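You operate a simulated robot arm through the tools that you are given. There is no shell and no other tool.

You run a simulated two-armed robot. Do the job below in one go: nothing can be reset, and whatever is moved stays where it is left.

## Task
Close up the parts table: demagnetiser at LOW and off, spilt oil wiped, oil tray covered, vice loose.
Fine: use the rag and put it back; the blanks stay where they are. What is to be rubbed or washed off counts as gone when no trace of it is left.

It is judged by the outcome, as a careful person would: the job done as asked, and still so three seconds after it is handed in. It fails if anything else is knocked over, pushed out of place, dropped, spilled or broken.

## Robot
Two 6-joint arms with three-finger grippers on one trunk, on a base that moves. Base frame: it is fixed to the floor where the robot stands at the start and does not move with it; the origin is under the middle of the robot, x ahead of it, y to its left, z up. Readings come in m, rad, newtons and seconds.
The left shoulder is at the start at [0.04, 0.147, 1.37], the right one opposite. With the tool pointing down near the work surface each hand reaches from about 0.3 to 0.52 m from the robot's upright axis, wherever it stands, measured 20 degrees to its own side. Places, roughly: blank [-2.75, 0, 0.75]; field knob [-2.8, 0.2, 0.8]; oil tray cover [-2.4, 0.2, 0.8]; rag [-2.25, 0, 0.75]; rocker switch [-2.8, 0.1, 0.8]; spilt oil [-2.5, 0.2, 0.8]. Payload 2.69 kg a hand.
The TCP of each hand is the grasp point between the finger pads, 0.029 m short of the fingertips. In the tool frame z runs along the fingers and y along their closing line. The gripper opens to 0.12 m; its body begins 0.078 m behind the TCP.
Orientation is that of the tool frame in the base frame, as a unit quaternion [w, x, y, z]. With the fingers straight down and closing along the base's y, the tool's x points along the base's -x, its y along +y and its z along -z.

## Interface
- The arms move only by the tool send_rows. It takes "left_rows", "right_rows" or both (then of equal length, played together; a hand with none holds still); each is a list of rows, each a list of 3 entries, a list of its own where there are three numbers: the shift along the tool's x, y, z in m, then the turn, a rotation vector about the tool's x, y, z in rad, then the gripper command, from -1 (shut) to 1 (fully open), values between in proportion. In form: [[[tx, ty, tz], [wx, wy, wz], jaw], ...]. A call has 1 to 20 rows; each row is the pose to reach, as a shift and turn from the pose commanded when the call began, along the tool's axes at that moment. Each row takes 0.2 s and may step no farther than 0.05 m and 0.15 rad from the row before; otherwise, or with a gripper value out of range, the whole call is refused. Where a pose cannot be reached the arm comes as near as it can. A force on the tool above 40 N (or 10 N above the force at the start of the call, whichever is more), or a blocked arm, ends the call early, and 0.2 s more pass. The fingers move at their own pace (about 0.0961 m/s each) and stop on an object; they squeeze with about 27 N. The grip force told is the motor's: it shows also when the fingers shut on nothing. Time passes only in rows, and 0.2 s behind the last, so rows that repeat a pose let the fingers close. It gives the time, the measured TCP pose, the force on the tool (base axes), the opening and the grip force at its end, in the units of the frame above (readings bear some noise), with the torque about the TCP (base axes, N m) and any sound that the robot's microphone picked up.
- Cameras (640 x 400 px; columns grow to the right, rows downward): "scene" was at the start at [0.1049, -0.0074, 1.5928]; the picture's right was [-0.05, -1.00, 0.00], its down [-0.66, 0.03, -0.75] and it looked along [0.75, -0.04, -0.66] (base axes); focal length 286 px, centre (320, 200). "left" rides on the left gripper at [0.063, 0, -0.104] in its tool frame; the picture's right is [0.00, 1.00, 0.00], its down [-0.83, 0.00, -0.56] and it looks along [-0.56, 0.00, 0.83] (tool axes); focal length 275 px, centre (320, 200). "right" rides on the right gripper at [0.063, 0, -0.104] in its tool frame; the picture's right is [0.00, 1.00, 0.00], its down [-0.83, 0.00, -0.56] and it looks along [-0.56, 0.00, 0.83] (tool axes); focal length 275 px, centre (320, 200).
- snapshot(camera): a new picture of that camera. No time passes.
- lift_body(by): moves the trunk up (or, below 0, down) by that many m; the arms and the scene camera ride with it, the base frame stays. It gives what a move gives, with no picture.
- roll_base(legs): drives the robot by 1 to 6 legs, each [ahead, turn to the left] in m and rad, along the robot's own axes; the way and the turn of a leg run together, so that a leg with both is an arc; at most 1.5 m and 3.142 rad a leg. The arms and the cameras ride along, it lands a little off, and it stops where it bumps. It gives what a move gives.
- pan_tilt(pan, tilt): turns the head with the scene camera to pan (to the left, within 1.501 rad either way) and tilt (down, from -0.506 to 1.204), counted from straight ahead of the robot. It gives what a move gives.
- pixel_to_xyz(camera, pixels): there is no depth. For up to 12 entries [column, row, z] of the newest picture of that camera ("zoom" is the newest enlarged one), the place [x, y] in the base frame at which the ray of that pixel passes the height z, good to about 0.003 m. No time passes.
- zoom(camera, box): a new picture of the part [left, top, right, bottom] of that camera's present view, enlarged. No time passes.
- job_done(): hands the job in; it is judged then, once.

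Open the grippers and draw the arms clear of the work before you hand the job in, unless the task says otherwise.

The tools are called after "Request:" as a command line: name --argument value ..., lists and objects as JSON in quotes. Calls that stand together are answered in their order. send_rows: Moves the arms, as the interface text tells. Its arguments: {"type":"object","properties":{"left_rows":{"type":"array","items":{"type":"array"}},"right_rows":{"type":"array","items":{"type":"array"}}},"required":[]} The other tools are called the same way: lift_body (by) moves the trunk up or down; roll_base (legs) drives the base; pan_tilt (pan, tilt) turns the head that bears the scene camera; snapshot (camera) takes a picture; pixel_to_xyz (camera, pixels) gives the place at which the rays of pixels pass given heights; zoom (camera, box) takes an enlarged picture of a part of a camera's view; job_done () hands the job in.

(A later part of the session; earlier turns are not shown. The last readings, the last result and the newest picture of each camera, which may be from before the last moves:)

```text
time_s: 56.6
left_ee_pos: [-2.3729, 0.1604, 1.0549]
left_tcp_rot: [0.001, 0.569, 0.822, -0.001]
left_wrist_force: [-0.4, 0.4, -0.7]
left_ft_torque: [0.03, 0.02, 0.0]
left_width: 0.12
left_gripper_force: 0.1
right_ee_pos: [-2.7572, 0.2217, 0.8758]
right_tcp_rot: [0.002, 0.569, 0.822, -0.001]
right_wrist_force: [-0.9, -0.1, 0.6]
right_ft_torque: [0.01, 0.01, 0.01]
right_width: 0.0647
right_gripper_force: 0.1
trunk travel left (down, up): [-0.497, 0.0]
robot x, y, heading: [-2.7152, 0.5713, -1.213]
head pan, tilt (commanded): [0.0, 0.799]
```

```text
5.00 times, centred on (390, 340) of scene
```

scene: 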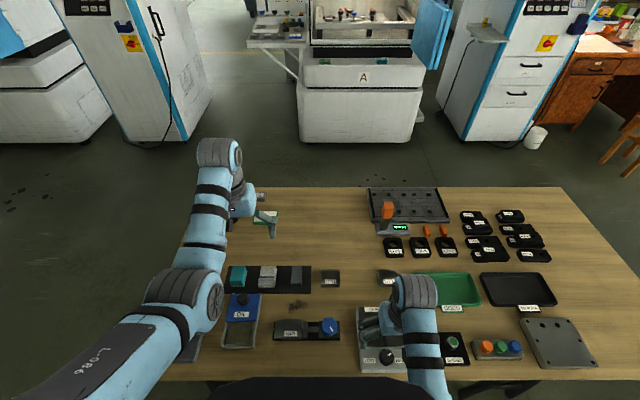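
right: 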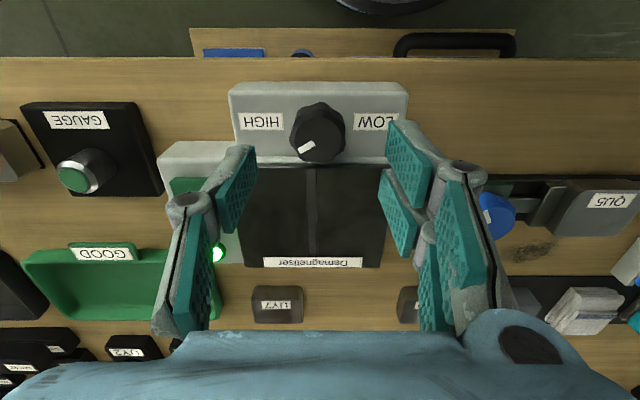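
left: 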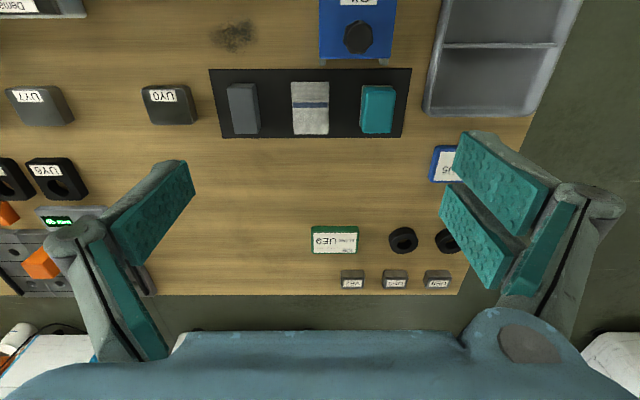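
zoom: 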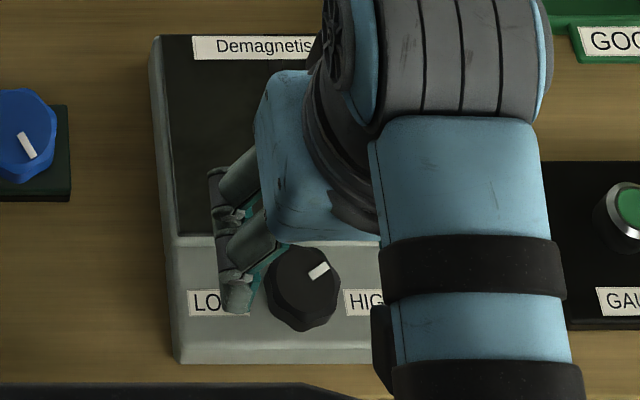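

The knob's top centre is now at about (317,128). I query its place at several heights to compare with the earlier ray.

Request:
pixel_to_xyz --camera "right" --pixels '[[307, 146, 0.79], [307, 146, 0.8], [307, 146, 0.81], [307, 146, 0.82], [307, 146, 0.83], [318, 130, 0.8], [318, 130, 0.82], [318, 130, 0.83]]'

Request:
zoom --camera "right" --box '[220, 60, 420, 220]'

```text
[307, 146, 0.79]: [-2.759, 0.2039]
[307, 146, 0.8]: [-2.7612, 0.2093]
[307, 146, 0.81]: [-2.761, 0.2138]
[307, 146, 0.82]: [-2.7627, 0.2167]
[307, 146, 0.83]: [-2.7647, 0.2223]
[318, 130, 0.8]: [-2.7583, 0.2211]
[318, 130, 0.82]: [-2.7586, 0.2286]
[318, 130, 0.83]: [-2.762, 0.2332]
```

```text
2.50 times, centred on (320, 140) of right
```

zoom: 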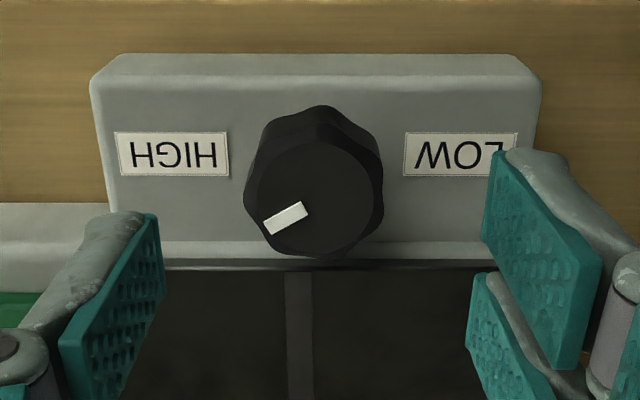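

By my own calculation from both views the knob top is at z ≈ 0.822 on a panel at ≈ 0.80, and the hand is centred on it within 2 mm. I go down to TCP z 0.841 so that the tips reach about 1 cm down the knob's side.

Request:
send_rows --right_rows '[[[0.0015, -0.001, 0.015], [0, 0, 0], 0.083], [[0.0015, -0.001, 0.025], [0, 0, 0], 0.083], [[0.0015, -0.001, 0.03], [0, 0, 0], 0.083], [[0.0015, -0.001, 0.035], [0, 0, 0], 0.083]]'

Request:
zoom --camera "right" --box '[220, 60, 420, 220]'

Request:
zoom --camera "scene" --box '[340, 300, 440, 380]'

```text
time_s: 57.6
left_ee_pos: [-2.3738, 0.1602, 1.0569]
left_tcp_rot: [0.001, 0.569, 0.822, -0.001]
left_wrist_force: [0.8, -0.5, 0.0]
left_ft_torque: [-0.02, -0.02, 0.04]
left_width: 0.1198
left_gripper_force: 0.1
right_ee_pos: [-2.7585, 0.2226, 0.8408]
right_tcp_rot: [0.001, 0.569, 0.822, -0.001]
right_wrist_force: [-0.7, -0.7, -0.5]
right_ft_torque: [-0.01, -0.01, 0.0]
right_width: 0.0647
right_gripper_force: 0.1
trunk travel left (down, up): [-0.497, 0.0]
robot x, y, heading: [-2.7128, 0.5753, -1.212]
head pan, tilt (commanded): [0.0, 0.799]
```

```text
2.50 times, centred on (320, 140) of right
```

zoom: 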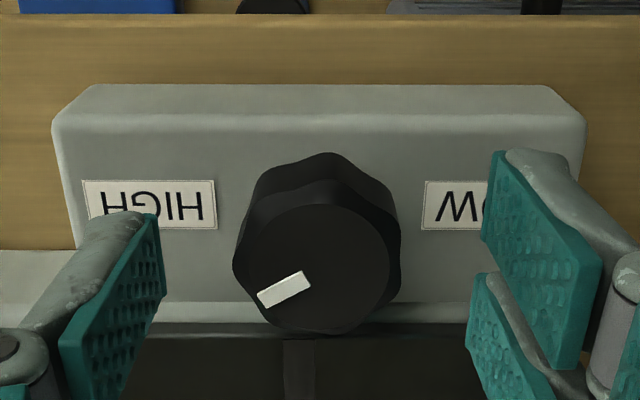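

```text
5.00 times, centred on (390, 340) of scene
```

zoom: 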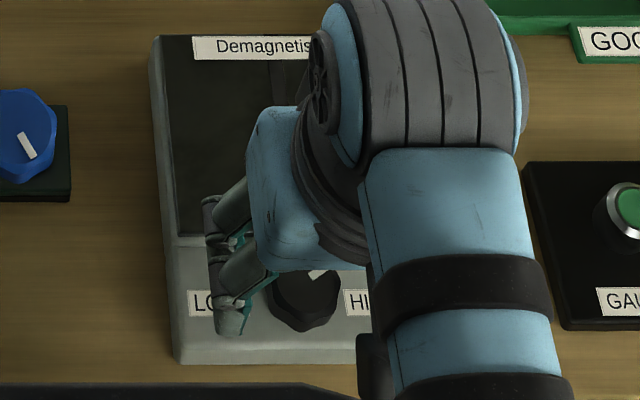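

The tips now overlap the knob by about 6 mm and nothing touches (force < 1 N). I go 5 mm lower and close on the knob.

Request:
send_rows --right_rows '[[[0, 0.0, 0.003], [0, 0, 0], 0.083], [[0, 0.0, 0.005], [0, 0, 0], 0.083], [[0, 0.0, 0.005], [0, 0, 0], -0.2], [[0, 0.0, 0.005], [0, 0, 0], -0.5], [[0, 0.0, 0.005], [0, 0, 0], -0.7], [[0, 0.0, 0.005], [0, 0, 0], -0.7]]'

Request:
zoom --camera "right" --box '[220, 60, 420, 220]'

```text
time_s: 59.0
left_ee_pos: [-2.3737, 0.16, 1.0571]
left_tcp_rot: [0.001, 0.569, 0.822, -0.001]
left_wrist_force: [-0.7, 0.2, 0.5]
left_ft_torque: [0.0, 0.04, -0.03]
left_width: 0.1203
left_gripper_force: 0.1
right_ee_pos: [-2.7593, 0.2232, 0.8372]
right_tcp_rot: [0.001, 0.569, 0.822, -0.001]
right_wrist_force: [-5.1, -1.8, 2.7]
right_ft_torque: [0.16, 0.38, -0.01]
right_width: 0.0329
right_gripper_force: 45.1
trunk travel left (down, up): [-0.497, 0.0]
robot x, y, heading: [-2.7178, 0.5711, -1.213]
head pan, tilt (commanded): [0.0, 0.799]
```

```text
2.50 times, centred on (320, 140) of right
```

zoom: 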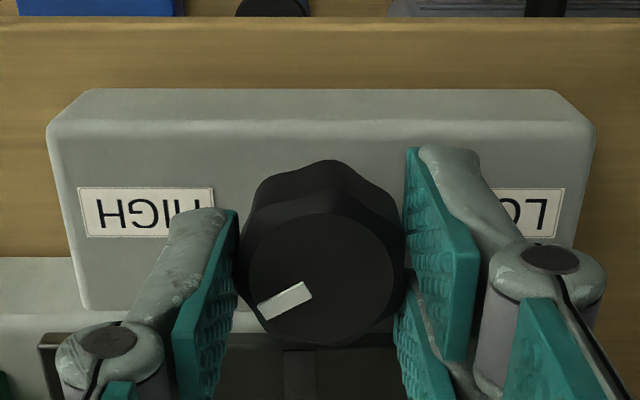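

Gripped on the knob (width 0.033). I turn it counter-clockwise (negative about tool z) by 0.75 rad and look at the mark.

Request:
send_rows --right_rows '[[[0, 0, 0], [0, 0, -0.1], -0.7], [[0, 0, 0], [0, 0, -0.2], -0.7], [[0, 0, 0], [0, 0, -0.3], -0.7], [[0, 0, 0], [0, 0, -0.4], -0.7], [[0, 0, 0], [0, 0, -0.5], -0.7], [[0, 0, 0], [0, 0, -0.6], -0.7], [[0, 0, 0], [0, 0, -0.7], -0.7], [[0, 0, 0], [0, 0, -0.75], -0.7]]'

Request:
zoom --camera "right" --box '[220, 60, 420, 220]'

Request:
zoom --camera "scene" --box '[340, 300, 440, 380]'

```text
time_s: 60.8
left_ee_pos: [-2.3748, 0.1611, 1.0578]
left_tcp_rot: [0.002, 0.569, 0.822, -0.002]
left_wrist_force: [-0.1, -0.2, 0.1]
left_ft_torque: [0.01, 0.02, -0.01]
left_width: 0.1197
left_gripper_force: 0.1
right_ee_pos: [-2.7582, 0.2222, 0.8368]
right_tcp_rot: [0.001, 0.229, 0.974, -0.002]
right_wrist_force: [-9.6, -5.9, 14.9]
right_ft_torque: [-0.35, -0.26, 0.0]
right_width: 0.033
right_gripper_force: 44.5
trunk travel left (down, up): [-0.497, 0.0]
robot x, y, heading: [-2.7189, 0.5737, -1.211]
head pan, tilt (commanded): [0.0, 0.799]
```

```text
2.50 times, centred on (320, 140) of right
```

zoom: 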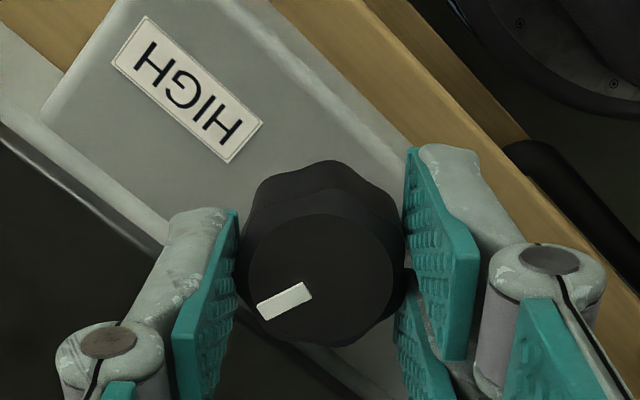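

```text
5.00 times, centred on (390, 340) of scene
```

zoom: 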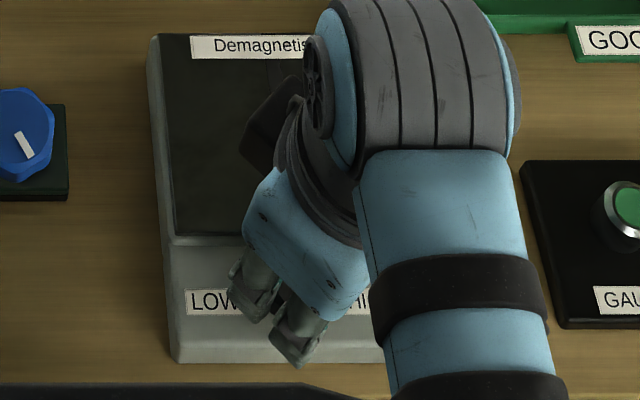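

The knob follows the hand; the mark is now about straight ahead. There is 15 N upward, so I rise 1.5 mm and turn on by another 0.8 rad.

Request:
send_rows --right_rows '[[[0, 0, -0.0015], [0, 0, -0.1], -0.7], [[0, 0, -0.0015], [0, 0, -0.2], -0.7], [[0, 0, -0.0015], [0, 0, -0.3], -0.7], [[0, 0, -0.0015], [0, 0, -0.4], -0.7], [[0, 0, -0.0015], [0, 0, -0.5], -0.7], [[0, 0, -0.0015], [0, 0, -0.6], -0.7], [[0, 0, -0.0015], [0, 0, -0.7], -0.7], [[0, 0, -0.0015], [0, 0, -0.8], -0.7]]'

Request:
zoom --camera "right" --box '[220, 60, 420, 220]'

Request:
zoom --camera "scene" --box '[340, 300, 440, 380]'

```text
time_s: 62.6
left_ee_pos: [-2.3745, 0.1601, 1.0564]
left_tcp_rot: [0.002, 0.57, 0.822, 0.0]
left_wrist_force: [-0.3, -0.2, -0.7]
left_ft_torque: [-0.01, -0.02, 0.0]
left_width: 0.12
left_gripper_force: 0.1
right_ee_pos: [-2.7581, 0.2224, 0.8371]
right_tcp_rot: [0.002, -0.169, 0.986, -0.001]
right_wrist_force: [-6.5, 9.9, -28.1]
right_ft_torque: [0.48, -0.2, 0.01]
right_width: 0.0328
right_gripper_force: 44.5
trunk travel left (down, up): [-0.497, 0.0]
robot x, y, heading: [-2.717, 0.5707, -1.211]
head pan, tilt (commanded): [0.0, 0.799]
```

```text
2.50 times, centred on (320, 140) of right
```

zoom: 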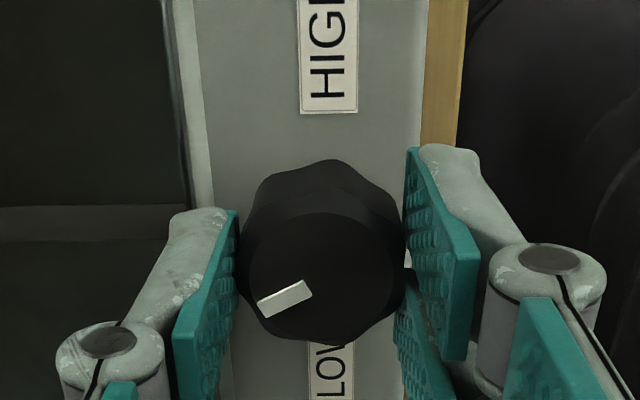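

```text
5.00 times, centred on (390, 340) of scene
```

zoom: 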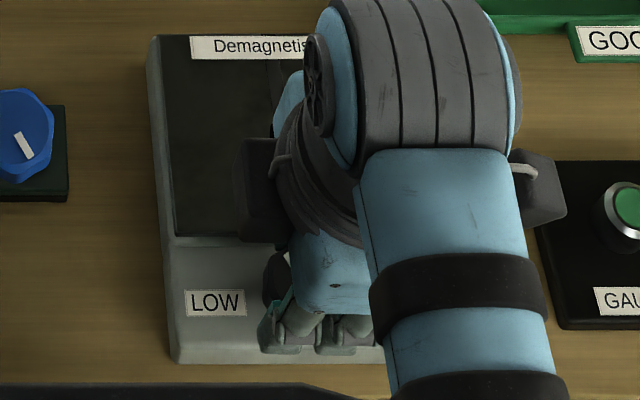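

The mark has turned about 89° with no stop felt (torque about z ≈ 0). The mark originally stood some 60° right of ahead, so LOW should be some 60° left; I ease the 28 N vertical pull and turn on by 0.4 rad.

Request:
send_rows --right_rows '[[[0, 0, 0.001], [0, 0, 0], -0.7], [[0, 0, 0.001], [0, 0, -0.08], -0.7], [[0, 0, 0.001], [0, 0, -0.16], -0.7], [[0, 0, 0.001], [0, 0, -0.24], -0.7], [[0, 0, 0.001], [0, 0, -0.32], -0.7], [[0, 0, 0.001], [0, 0, -0.4], -0.7]]'

Request:
zoom --camera "right" --box '[220, 60, 420, 220]'

```text
time_s: 64.0
left_ee_pos: [-2.3741, 0.1602, 1.0572]
left_tcp_rot: [0.002, 0.569, 0.822, -0.001]
left_wrist_force: [-0.5, 0.5, -0.1]
left_ft_torque: [0.02, -0.04, -0.01]
left_width: 0.12
left_gripper_force: 0.1
right_ee_pos: [-2.7586, 0.2222, 0.8369]
right_tcp_rot: [-0.001, -0.362, 0.932, -0.004]
right_wrist_force: [-8.1, 0.3, 15.4]
right_ft_torque: [0.94, -0.56, -0.01]
right_width: 0.0329
right_gripper_force: 44.7
trunk travel left (down, up): [-0.497, 0.0]
robot x, y, heading: [-2.7176, 0.5773, -1.206]
head pan, tilt (commanded): [0.0, 0.799]
```

```text
2.50 times, centred on (320, 140) of right
```

zoom: 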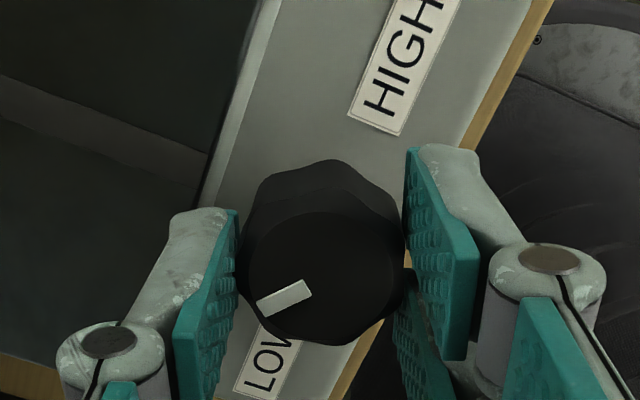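

The mark now points well toward LOW (turned 112°) but still no stop is felt. I turn on gently up to 0.3 rad more to find the end stop.

Request:
send_rows --right_rows '[[[0, 0, -0.0005], [0, 0, -0.06], -0.7], [[0, 0, -0.0005], [0, 0, -0.12], -0.7], [[0, 0, -0.0005], [0, 0, -0.18], -0.7], [[0, 0, -0.0005], [0, 0, -0.24], -0.7], [[0, 0, -0.0005], [0, 0, -0.3], -0.7]]'

Request:
zoom --camera "right" --box '[220, 60, 420, 220]'

```text
time_s: 65.2
left_ee_pos: [-2.3738, 0.1598, 1.0572]
left_tcp_rot: [0.001, 0.57, 0.822, -0.001]
left_wrist_force: [0.3, -1.0, -0.2]
left_ft_torque: [-0.01, -0.03, -0.03]
left_width: 0.1196
left_gripper_force: 0.0
right_ee_pos: [-2.7577, 0.2227, 0.8372]
right_tcp_rot: [0.001, -0.496, 0.868, -0.002]
right_wrist_force: [-4.4, -5.2, 9.7]
right_ft_torque: [-0.14, 0.2, -0.72]
right_width: 0.0333
right_gripper_force: 44.9
trunk travel left (down, up): [-0.497, 0.0]
robot x, y, heading: [-2.715, 0.5687, -1.213]
head pan, tilt (commanded): [0.0, 0.799]
```

```text
2.50 times, centred on (320, 140) of right
```

zoom: 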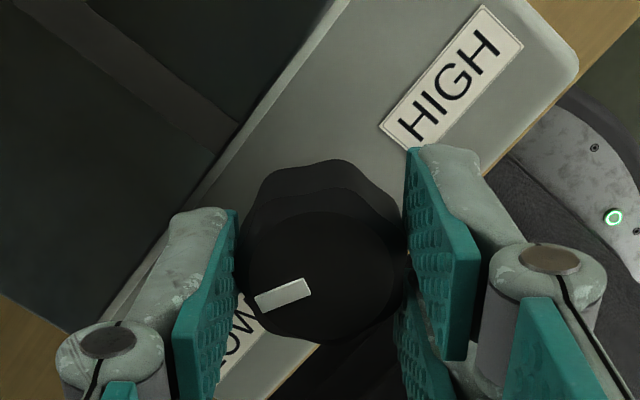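

A stop is felt now (torque z −0.72 Nm) with the mark toward LOW after about 129°. I open the fingers a little, rise clear and look at the knob.

Request:
send_rows --right_rows '[[[0, 0, 0], [0, 0, 0.06], -0.7], [[0, 0, 0], [0, 0, 0.06], -0.3], [[0, 0, -0.002], [0, 0, 0.06], -0.2], [[0, 0, -0.02], [0, 0, 0.06], -0.1], [[0, 0, -0.05], [0, 0, 0.06], 0.1], [[0, 0, -0.075], [0, 0, 0.06], 0.3]]'

Request:
zoom --camera "right" --box '[160, 0, 480, 200]'

Request:
zoom --camera "scene" --box '[340, 300, 440, 380]'

```text
time_s: 66.6
left_ee_pos: [-2.3729, 0.1595, 1.057]
left_tcp_rot: [0.001, 0.57, 0.822, 0.0]
left_wrist_force: [0.9, 1.3, 0.1]
left_ft_torque: [0.0, -0.01, -0.01]
left_width: 0.12
left_gripper_force: 0.1
right_ee_pos: [-2.7592, 0.2212, 0.9119]
right_tcp_rot: [-0.002, -0.47, 0.883, -0.002]
right_wrist_force: [0.5, -0.4, -0.1]
right_ft_torque: [0.01, 0.0, 0.0]
right_width: 0.0782
right_gripper_force: 0.1
trunk travel left (down, up): [-0.497, 0.0]
robot x, y, heading: [-2.7165, 0.5735, -1.214]
head pan, tilt (commanded): [0.0, 0.799]
```

```text
2.00 times, centred on (320, 100) of right
```

zoom: 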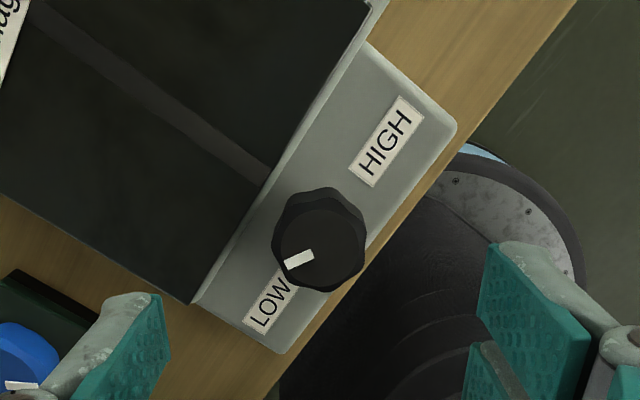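

```text
5.00 times, centred on (390, 340) of scene
```

zoom: 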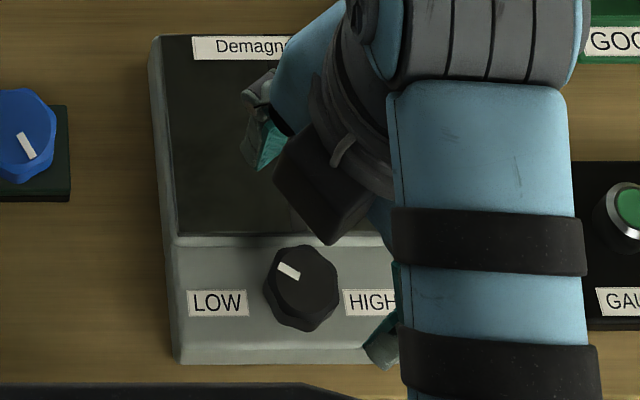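

The mark now mirrors its first position and points to LOW, against its stop. Next the rocker: I turn the right hand back to its normal attitude and place its camera to view the rocker, staying at z 0.91.

Request:
send_rows --right_rows '[[[0.006, 0.0024, 0], [0, 0, 0.146], 0.3], [[0.012, 0.0048, 0], [0, 0, 0.292], 0.3], [[0.018, 0.0072, 0], [0, 0, 0.438], 0.3], [[0.024, 0.0096, 0], [0, 0, 0.584], 0.3], [[0.03, 0.012, 0], [0, 0, 0.73], 0.3], [[0.036, 0.0144, 0], [0, 0, 0.876], 0.3], [[0.042, 0.0168, 0], [0, 0, 1.022], 0.3], [[0.048, 0.0192, 0], [0, 0, 1.168], 0.3], [[0.054, 0.0216, 0], [0, 0, 1.314], 0.3], [[0.06, 0.024, 0], [0, 0, 1.46], 0.3], [[0.066, 0.026, 0], [0, 0, 1.606], 0.3], [[0.072, 0.028, 0], [0, 0, 1.752], 0.3], [[0.078, 0.031, 0], [0, 0, 1.898], 0.3], [[0.085, 0.033, 0], [0, 0, 2.044], 0.3], [[0.0914, 0.0359, 0], [0, 0, 2.19], 0.3]]'

Request:
snapshot --camera "right"

Request:
zoom --camera "right" --box '[240, 80, 420, 220]'

Request:
zoom --camera "scene" --box '[340, 290, 440, 370]'

```text
time_s: 69.8
left_ee_pos: [-2.3738, 0.1587, 1.0576]
left_tcp_rot: [0.001, 0.569, 0.822, -0.001]
left_wrist_force: [-0.4, -0.1, -0.9]
left_ft_torque: [0.02, 0.0, 0.0]
left_width: 0.1201
left_gripper_force: 0.1
right_ee_pos: [-2.8379, 0.1661, 0.9114]
right_tcp_rot: [0.0, 0.571, 0.821, -0.001]
right_wrist_force: [0.1, 0.3, 0.8]
right_ft_torque: [-0.02, -0.01, -0.01]
right_width: 0.0781
right_gripper_force: 0.0
trunk travel left (down, up): [-0.497, 0.0]
robot x, y, heading: [-2.719, 0.5716, -1.209]
head pan, tilt (commanded): [0.0, 0.799]
```

```text
taken
```

right: 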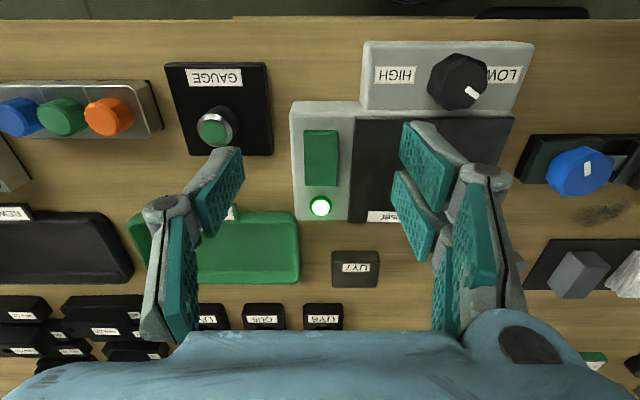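

```text
2.86 times, centred on (330, 150) of right
```

zoom: 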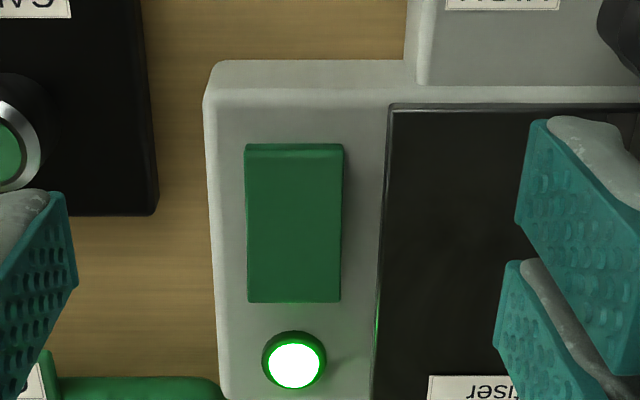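

```text
5.00 times, centred on (390, 330) of scene
```

zoom: 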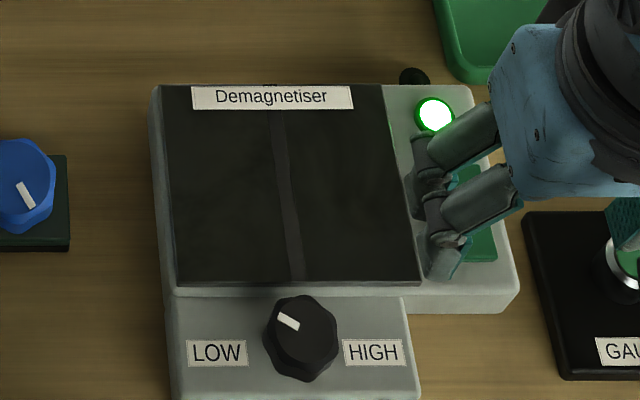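

The near end of the rocker (toward me, zoom (295,150)) stands proud with a shadow beside it, and the lamp-side end is down, so pressing the near end switches it off. I shut the right fingers and come down to just above the near end.

Request:
send_rows --right_rows '[[[0, 0.001, 0], [0, 0, 0], -0.3], [[0, 0.001, 0], [0, 0, 0], -0.8], [[0, 0.001, 0.0], [0, 0, 0], -1], [[0, 0.001, 0.02], [0, 0, 0], -1], [[0, 0.001, 0.04], [0, 0, 0], -1], [[0, 0.001, 0.05], [0, 0, 0], -1]]'

Request:
snapshot --camera "right"

Request:
zoom --camera "scene" --box '[370, 290, 450, 354]'

```text
time_s: 71.2
left_ee_pos: [-2.3733, 0.1596, 1.0564]
left_tcp_rot: [0.001, 0.569, 0.822, 0.0]
left_wrist_force: [-0.4, -0.2, -0.3]
left_ft_torque: [-0.02, -0.04, 0.01]
left_width: 0.12
left_gripper_force: 0.0
right_ee_pos: [-2.8353, 0.1656, 0.8615]
right_tcp_rot: [0.001, 0.569, 0.822, 0.0]
right_wrist_force: [1.4, 0.1, 0.6]
right_ft_torque: [-0.01, 0.04, -0.01]
right_width: 0.0001
right_gripper_force: 26.6
trunk travel left (down, up): [-0.497, 0.0]
robot x, y, heading: [-2.7188, 0.5713, -1.215]
head pan, tilt (commanded): [0.0, 0.799]
```

```text
taken
```

right: 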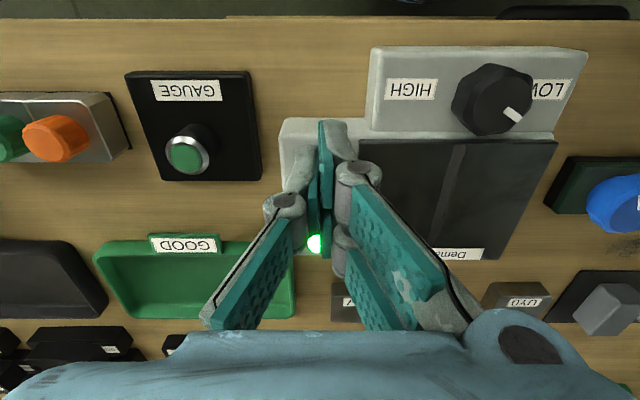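

```text
6.25 times, centred on (410, 322) of scene
```

zoom: 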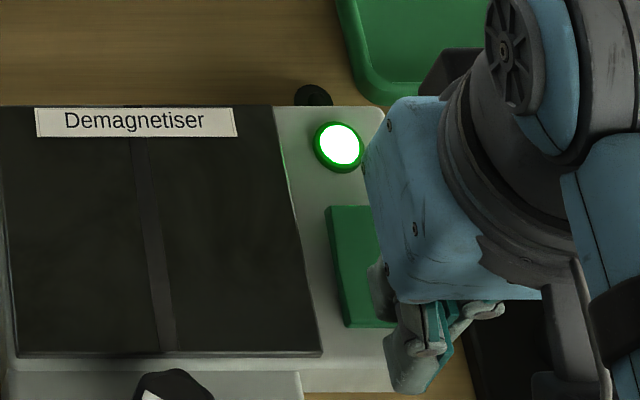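

The shut tips stand over the near end, about 2 cm above it. I press down in small steps; the call stops by itself above 40 N.

Request:
send_rows --right_rows '[[[-0.003, 0, 0.006], [0, 0, 0], -1], [[-0.003, 0, 0.01], [0, 0, 0], -1], [[-0.003, 0, 0.013], [0, 0, 0], -1], [[-0.003, 0, 0.016], [0, 0, 0], -1], [[-0.003, 0, 0.018], [0, 0, 0], -1], [[-0.003, 0, 0.02], [0, 0, 0], -1]]'

Request:
zoom --camera "scene" --box '[370, 290, 450, 354]'

```text
time_s: 72.6
left_ee_pos: [-2.3727, 0.1601, 1.057]
left_tcp_rot: [0.002, 0.569, 0.822, -0.001]
left_wrist_force: [-0.1, 0.2, 1.0]
left_ft_torque: [0.01, -0.01, 0.0]
left_width: 0.1198
left_gripper_force: 0.1
right_ee_pos: [-2.8373, 0.1657, 0.8428]
right_tcp_rot: [0.001, 0.569, 0.822, -0.002]
right_wrist_force: [0.6, 0.8, 0.7]
right_ft_torque: [0.04, -0.02, 0.03]
right_width: 0.0002
right_gripper_force: 26.4
trunk travel left (down, up): [-0.497, 0.0]
robot x, y, heading: [-2.7134, 0.5728, -1.212]
head pan, tilt (commanded): [0.0, 0.799]
```

```text
6.25 times, centred on (410, 322) of scene
```

zoom: 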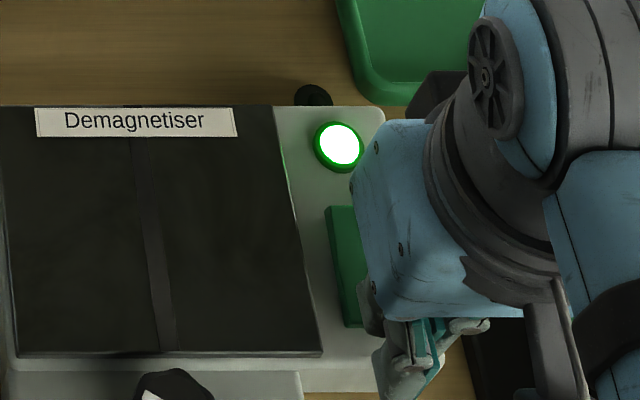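

Tips are at z ≈ 0.814 with no contact yet and the lamp still lit. I look with the right camera where the tips stand relative to the rocker.

Request:
zoom --camera "right" --box '[240, 80, 420, 270]'

Request:
snapshot --camera "scene"

```text
2.11 times, centred on (330, 175) of right
```

zoom: 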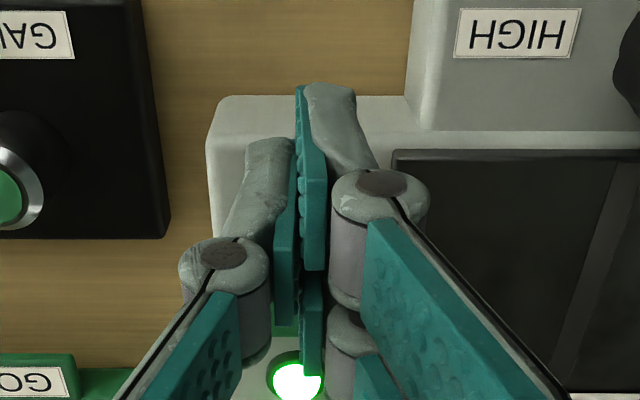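

```text
taken
```

scene: 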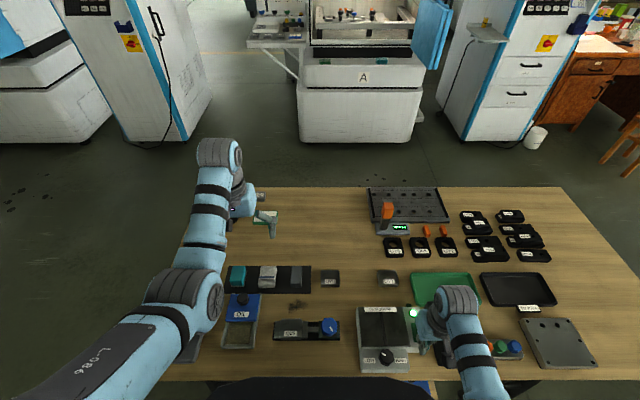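

The far finger of the pair overlaps the rocker's near end by about 1 cm. I shift 3 mm forward and keep pressing downward in 2 mm steps.

Request:
send_rows --right_rows '[[[-0.003, 0, 0.0], [0, 0, 0], -1], [[-0.003, 0, 0.002], [0, 0, 0], -1], [[-0.003, 0, 0.004], [0, 0, 0], -1], [[-0.003, 0, 0.006], [0, 0, 0], -1], [[-0.003, 0, 0.008], [0, 0, 0], -1], [[-0.003, 0, 0.01], [0, 0, 0], -1]]'

Request:
zoom --camera "scene" --box '[370, 290, 450, 354]'

```text
time_s: 74.1
left_ee_pos: [-2.3729, 0.1652, 1.0587]
left_tcp_rot: [0.003, 0.569, 0.822, -0.002]
left_wrist_force: [-0.2, 0.4, -0.4]
left_ft_torque: [-0.02, -0.01, 0.01]
left_width: 0.1198
left_gripper_force: 0.1
right_ee_pos: [-2.8356, 0.1622, 0.8357]
right_tcp_rot: [0.005, 0.57, 0.822, -0.007]
right_wrist_force: [-3.3, 8.7, 21.3]
right_ft_torque: [-0.19, -0.15, 0.06]
right_width: 0.0
right_gripper_force: 27.2
trunk travel left (down, up): [-0.497, 0.0]
robot x, y, heading: [-2.7188, 0.5721, -1.215]
head pan, tilt (commanded): [0.0, 0.799]
stopped in row 6 (right hand): the force on the tool passed its limit at 45 N (the readings are from after the stop); the commanded pose is now the measured one
```

```text
6.25 times, centred on (410, 322) of scene
```

zoom: 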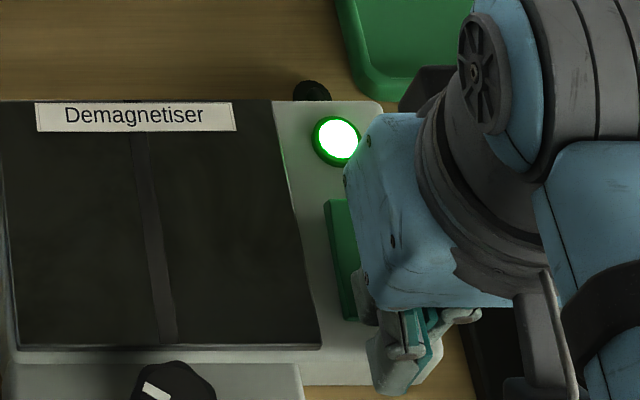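

The push ended at 45 N at tip height ≈ 0.807 and the lamp is still lit; the near finger may be standing on the panel instead. I lift off, draw back and look at the rocker again.

Request:
send_rows --right_rows '[[[0, 0, -0.02], [0, 0, 0], -1], [[0.02, 0, -0.05], [0, 0, 0], -1], [[0.04, 0, -0.06], [0, 0, 0], -1], [[0.05, 0, -0.06], [0, 0, 0], -1]]'

Request:
zoom --camera "right" --box '[260, 130, 400, 250]'

Request:
snapshot --camera "right"

Request:
zoom --camera "scene" --box '[350, 290, 450, 370]'

```text
time_s: 75.1
left_ee_pos: [-2.3737, 0.1586, 1.0555]
left_tcp_rot: [0.002, 0.569, 0.822, -0.001]
left_wrist_force: [0.1, 0.2, -0.2]
left_ft_torque: [-0.02, 0.01, 0.0]
left_width: 0.1199
left_gripper_force: 0.0
right_ee_pos: [-2.8532, 0.2056, 0.896]
right_tcp_rot: [0.003, 0.57, 0.822, -0.004]
right_wrist_force: [-0.2, -0.7, -0.4]
right_ft_torque: [-0.02, 0.01, 0.0]
right_width: 0.0
right_gripper_force: 27.1
trunk travel left (down, up): [-0.497, 0.0]
robot x, y, heading: [-2.7172, 0.5713, -1.208]
head pan, tilt (commanded): [0.0, 0.799]
```

```text
3.33 times, centred on (330, 190) of right
```

zoom: 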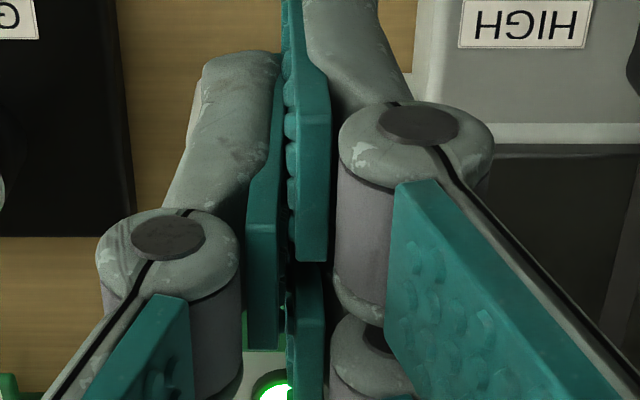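

```text
taken
```

right: 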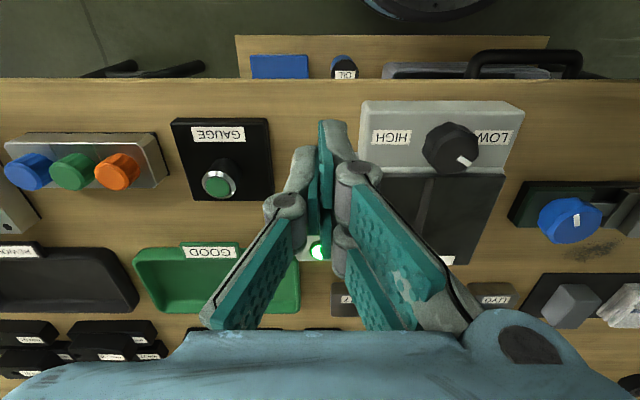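

```text
5.00 times, centred on (400, 330) of scene
```

zoom: 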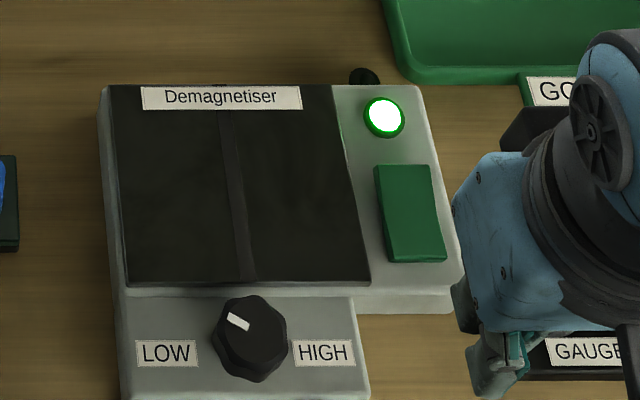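

I enlarge the rocker strongly to judge which end is up.

Request:
zoom --camera "scene" --box '[416, 306, 448, 346]'

Request:
zoom --camera "scene" --box '[410, 316, 442, 336]'

```text
10.00 times, centred on (432, 326) of scene
```

zoom: 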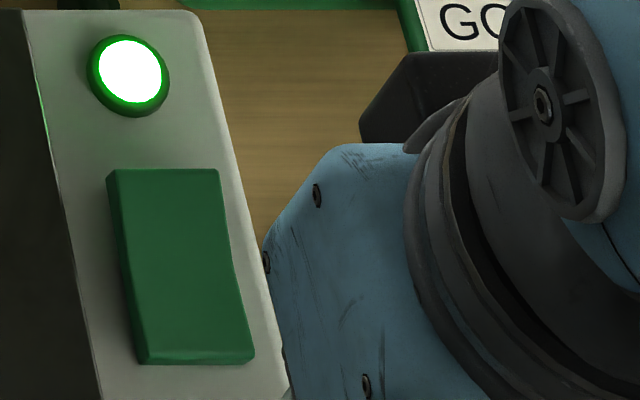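

```text
16.00 times, centred on (426, 326) of scene
```

zoom: 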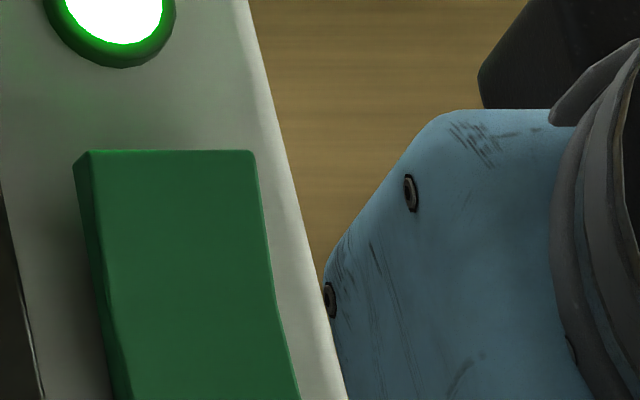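

Enlarged, the edge kinks at mid-length: the far half (by the lamp) slopes up and the near half lies flat, so it is the lamp-side end that must be pressed. I turn the right hand a quarter so the shut tips are thin fore-and-aft, and place them above that far end, clear of the lamp.

Request:
send_rows --right_rows '[[[-0.005, 0, 0], [0, 0, -0.14], -1], [[-0.015, 0, 0], [0, 0, -0.28], -1], [[-0.025, 0, 0], [0, 0, -0.42], -1], [[-0.035, 0.0003, 0], [0, 0, -0.56], -1], [[-0.045, 0.0005, 0], [0, 0, -0.7], -1], [[-0.055, 0.0008, 0], [0, 0, -0.84], -1], [[-0.065, 0.001, 0], [0, 0, -0.98], -1], [[-0.075, 0.001, 0], [0, 0, -1.12], -1], [[-0.0873, 0.0013, 0], [0, 0, -1.26], -1], [[-0.0873, 0.0013, 0.0], [0, 0, -1.4], -1], [[-0.0873, 0.0013, 0.01], [0, 0, -1.54], -1], [[-0.0873, 0.0013, 0.027], [0, 0, -1.57], -1]]'

Request:
snapshot --camera "right"

Request:
zoom --camera "scene" --box '[370, 280, 450, 344]'

```text
time_s: 77.7
left_ee_pos: [-2.3729, 0.1595, 1.0566]
left_tcp_rot: [0.002, 0.569, 0.822, 0.0]
left_wrist_force: [-0.4, -0.1, 0.4]
left_ft_torque: [-0.01, -0.04, 0.0]
left_width: 0.1205
left_gripper_force: 0.1
right_ee_pos: [-2.822, 0.1255, 0.8658]
right_tcp_rot: [-0.001, -0.179, 0.984, -0.006]
right_wrist_force: [0.1, -1.3, -0.4]
right_ft_torque: [0.0, -0.02, 0.0]
right_width: 0.0
right_gripper_force: 26.8
trunk travel left (down, up): [-0.497, 0.0]
robot x, y, heading: [-2.719, 0.5722, -1.213]
head pan, tilt (commanded): [0.0, 0.799]
```

```text
taken
```

right: 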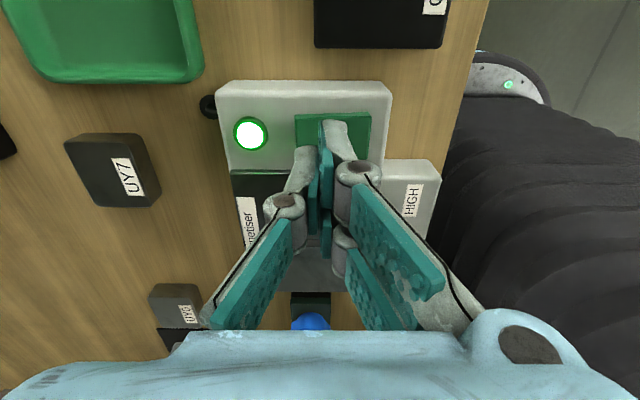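

```text
6.25 times, centred on (410, 312) of scene
```

zoom: 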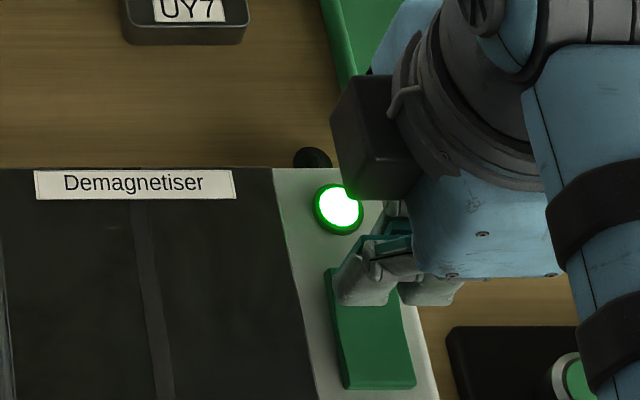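

Now the right camera sees the rocker from its side at (333,130); I enlarge to see which end is up and where the tips are.

Request:
zoom --camera "right" --box '[210, 70, 410, 190]'

```text
3.20 times, centred on (310, 130) of right
```

zoom: 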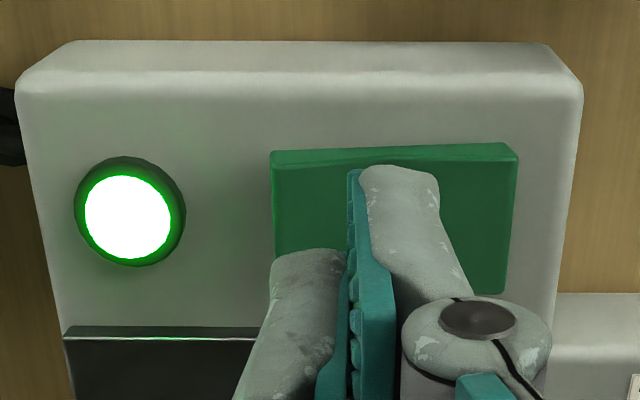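

I enlarge the rocker's side edge more.

Request:
zoom --camera "right" --box '[286, 106, 382, 166]'

```text
6.67 times, centred on (334, 136) of right
```

zoom: 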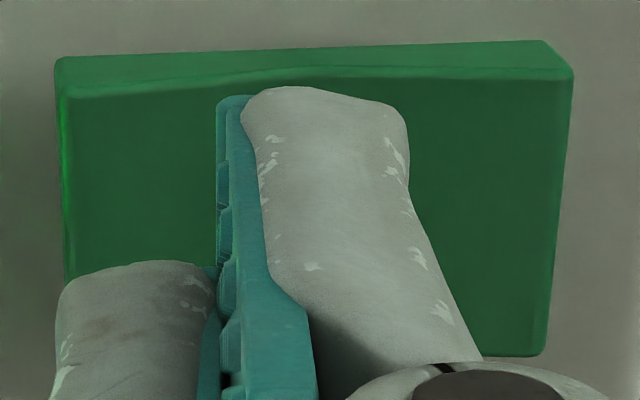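

The side edge shows the far end (left in this view) lifted about 5 mm against the near end, so this is the end to press; the tips stand above it. I shift 5 mm forward and press down slowly.

Request:
send_rows --right_rows '[[[0, -0.003, 0.006], [0, 0, 0], -1], [[0, -0.005, 0.014], [0, 0, 0], -1], [[0, -0.005, 0.019], [0, 0, 0], -1], [[0, -0.005, 0.022], [0, 0, 0], -1], [[0, -0.005, 0.024], [0, 0, 0], -1], [[0, -0.005, 0.026], [0, 0, 0], -1], [[0, -0.005, 0.028], [0, 0, 0], -1]]'

Request:
zoom --camera "scene" --box '[370, 280, 450, 344]'

Request:
zoom --camera "right" --box '[210, 70, 410, 190]'

```text
time_s: 79.3
left_ee_pos: [-2.374, 0.1605, 1.0569]
left_tcp_rot: [0.001, 0.569, 0.822, -0.001]
left_wrist_force: [0.0, -0.7, 0.1]
left_ft_torque: [0.01, 0.01, -0.02]
left_width: 0.1202
left_gripper_force: 0.1
right_ee_pos: [-2.82, 0.1192, 0.8393]
right_tcp_rot: [-0.001, -0.178, 0.984, -0.006]
right_wrist_force: [0.2, -0.6, 0.9]
right_ft_torque: [-0.03, 0.01, -0.04]
right_width: 0.0002
right_gripper_force: 26.9
trunk travel left (down, up): [-0.497, 0.0]
robot x, y, heading: [-2.7166, 0.5735, -1.207]
head pan, tilt (commanded): [0.0, 0.799]
```

```text
6.25 times, centred on (410, 312) of scene
```

zoom: 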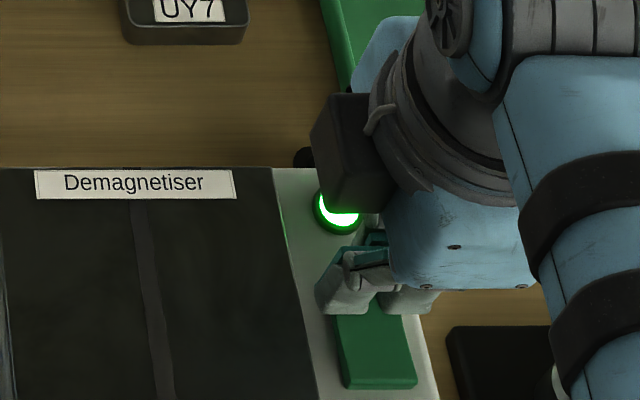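

```text
3.20 times, centred on (310, 130) of right
```

zoom: 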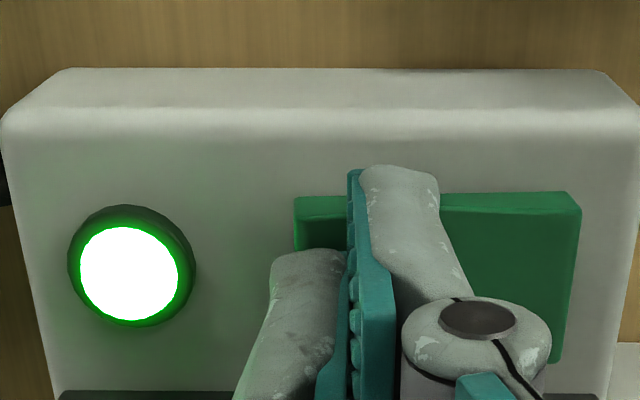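

No contact yet at tip height 0.810, and the lamp is still lit. I keep pressing in small steps.

Request:
send_rows --right_rows '[[[0, 0.001, 0.002], [0, 0, 0], -1], [[0, 0.001, 0.004], [0, 0, 0], -1], [[0, 0.001, 0.006], [0, 0, 0], -1], [[0, 0.001, 0.008], [0, 0, 0], -1], [[0, 0.001, 0.01], [0, 0, 0], -1]]'

Request:
zoom --camera "scene" --box '[370, 280, 450, 344]'

Request:
zoom --camera "right" --box '[210, 70, 410, 190]'

```text
time_s: 80.3
left_ee_pos: [-2.3746, 0.1623, 1.0589]
left_tcp_rot: [0.002, 0.569, 0.822, -0.002]
left_wrist_force: [0.0, -0.6, -0.9]
left_ft_torque: [0.01, 0.0, 0.01]
left_width: 0.1202
left_gripper_force: 0.1
right_ee_pos: [-2.8197, 0.1212, 0.8377]
right_tcp_rot: [-0.001, -0.178, 0.984, -0.011]
right_wrist_force: [-1.3, 9.8, 25.2]
right_ft_torque: [0.48, -0.02, 0.0]
right_width: 0.0
right_gripper_force: 26.8
trunk travel left (down, up): [-0.497, 0.0]
robot x, y, heading: [-2.7179, 0.5722, -1.215]
head pan, tilt (commanded): [0.0, 0.799]
heard: click
stopped in row 4 (right hand): the force on the tool passed its limit at 44 N (the readings are from after the stop); the commanded pose is now the measured one
```

```text
6.25 times, centred on (410, 312) of scene
```

zoom: 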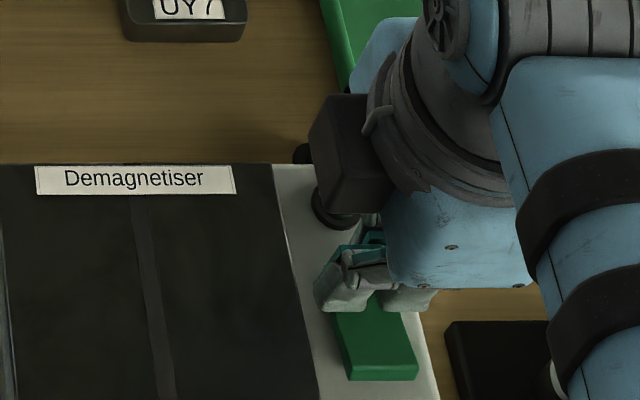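

```text
3.20 times, centred on (310, 130) of right
```

zoom: 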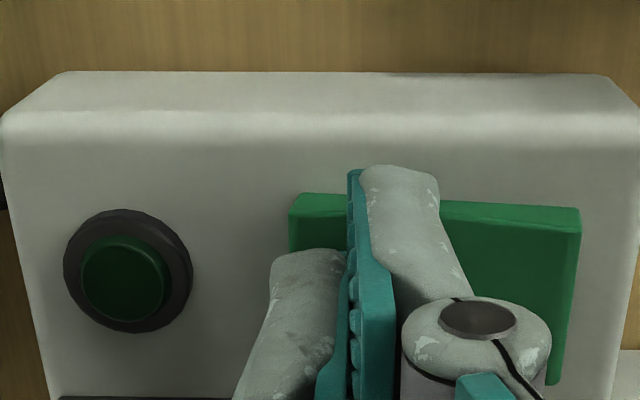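

A click was heard and the lamp is out: the demagnetiser is off. I lift the right hand straight up and turn it back to normal.

Request:
send_rows --right_rows '[[[0, 0, -0.02], [0, 0, 0], -1], [[0, 0, -0.06], [0, 0, 0], -1], [[0, 0, -0.1], [0, 0, 0.14], -1], [[0, 0, -0.14], [0, 0, 0.28], -0.5], [[0, 0, -0.14], [0, 0, 0.42], 0], [[0, 0, -0.14], [0, 0, 0.56], 0], [[0, 0, -0.14], [0, 0, 0.7], 0], [[0, 0, -0.14], [0, 0, 0.84], 0], [[0, 0, -0.14], [0, 0, 0.98], 0], [[0, 0, -0.14], [0, 0, 1.12], 0], [[0, 0, -0.14], [0, 0, 1.26], 0], [[0, 0, -0.14], [0, 0, 1.4], 0], [[0, 0, -0.14], [0, 0, 1.54], 0], [[0, 0, -0.14], [0, 0, 1.57], 0]]'

Request:
snapshot --camera "right"

Request:
zoom --camera "scene" --box '[200, 230, 440, 380]'

```text
time_s: 83.3
left_ee_pos: [-2.3743, 0.1593, 1.056]
left_tcp_rot: [0.002, 0.569, 0.822, -0.002]
left_wrist_force: [0.1, 0.0, -0.6]
left_ft_torque: [-0.01, 0.03, 0.01]
left_width: 0.1199
left_gripper_force: 0.0
right_ee_pos: [-2.8202, 0.1169, 0.9643]
right_tcp_rot: [0.006, 0.57, 0.822, -0.007]
right_wrist_force: [-0.2, 0.8, 0.4]
right_ft_torque: [0.01, -0.02, -0.02]
right_width: 0.06
right_gripper_force: 0.2
right hand out of reach, approached as far as the arm can: row 4, 5, 6, 7, 8, 9, 10, 11, 12, 13, 14
trunk travel left (down, up): [-0.497, 0.0]
robot x, y, heading: [-2.7178, 0.5707, -1.208]
head pan, tilt (commanded): [0.0, 0.799]
```

```text
taken
```

right: 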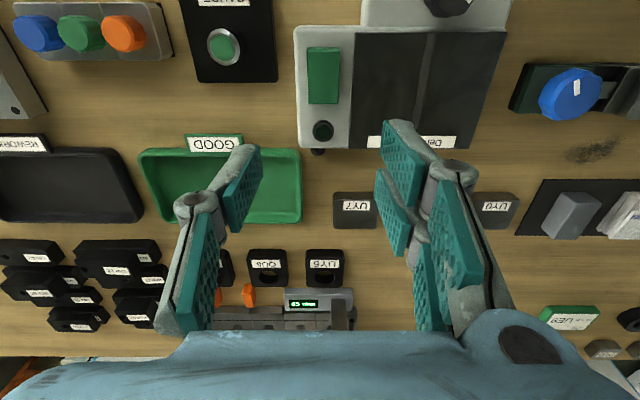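

```text
2.67 times, centred on (320, 305) of scene
```

zoom: 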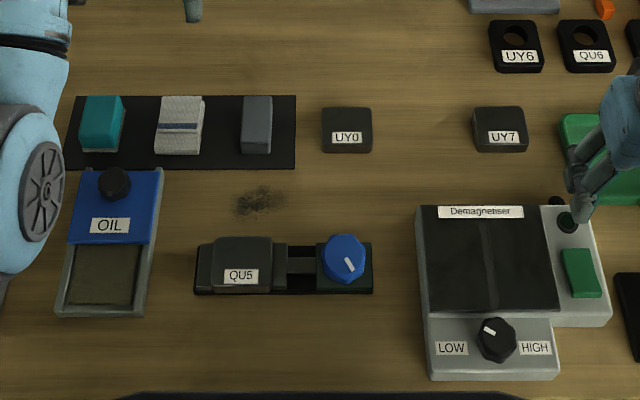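

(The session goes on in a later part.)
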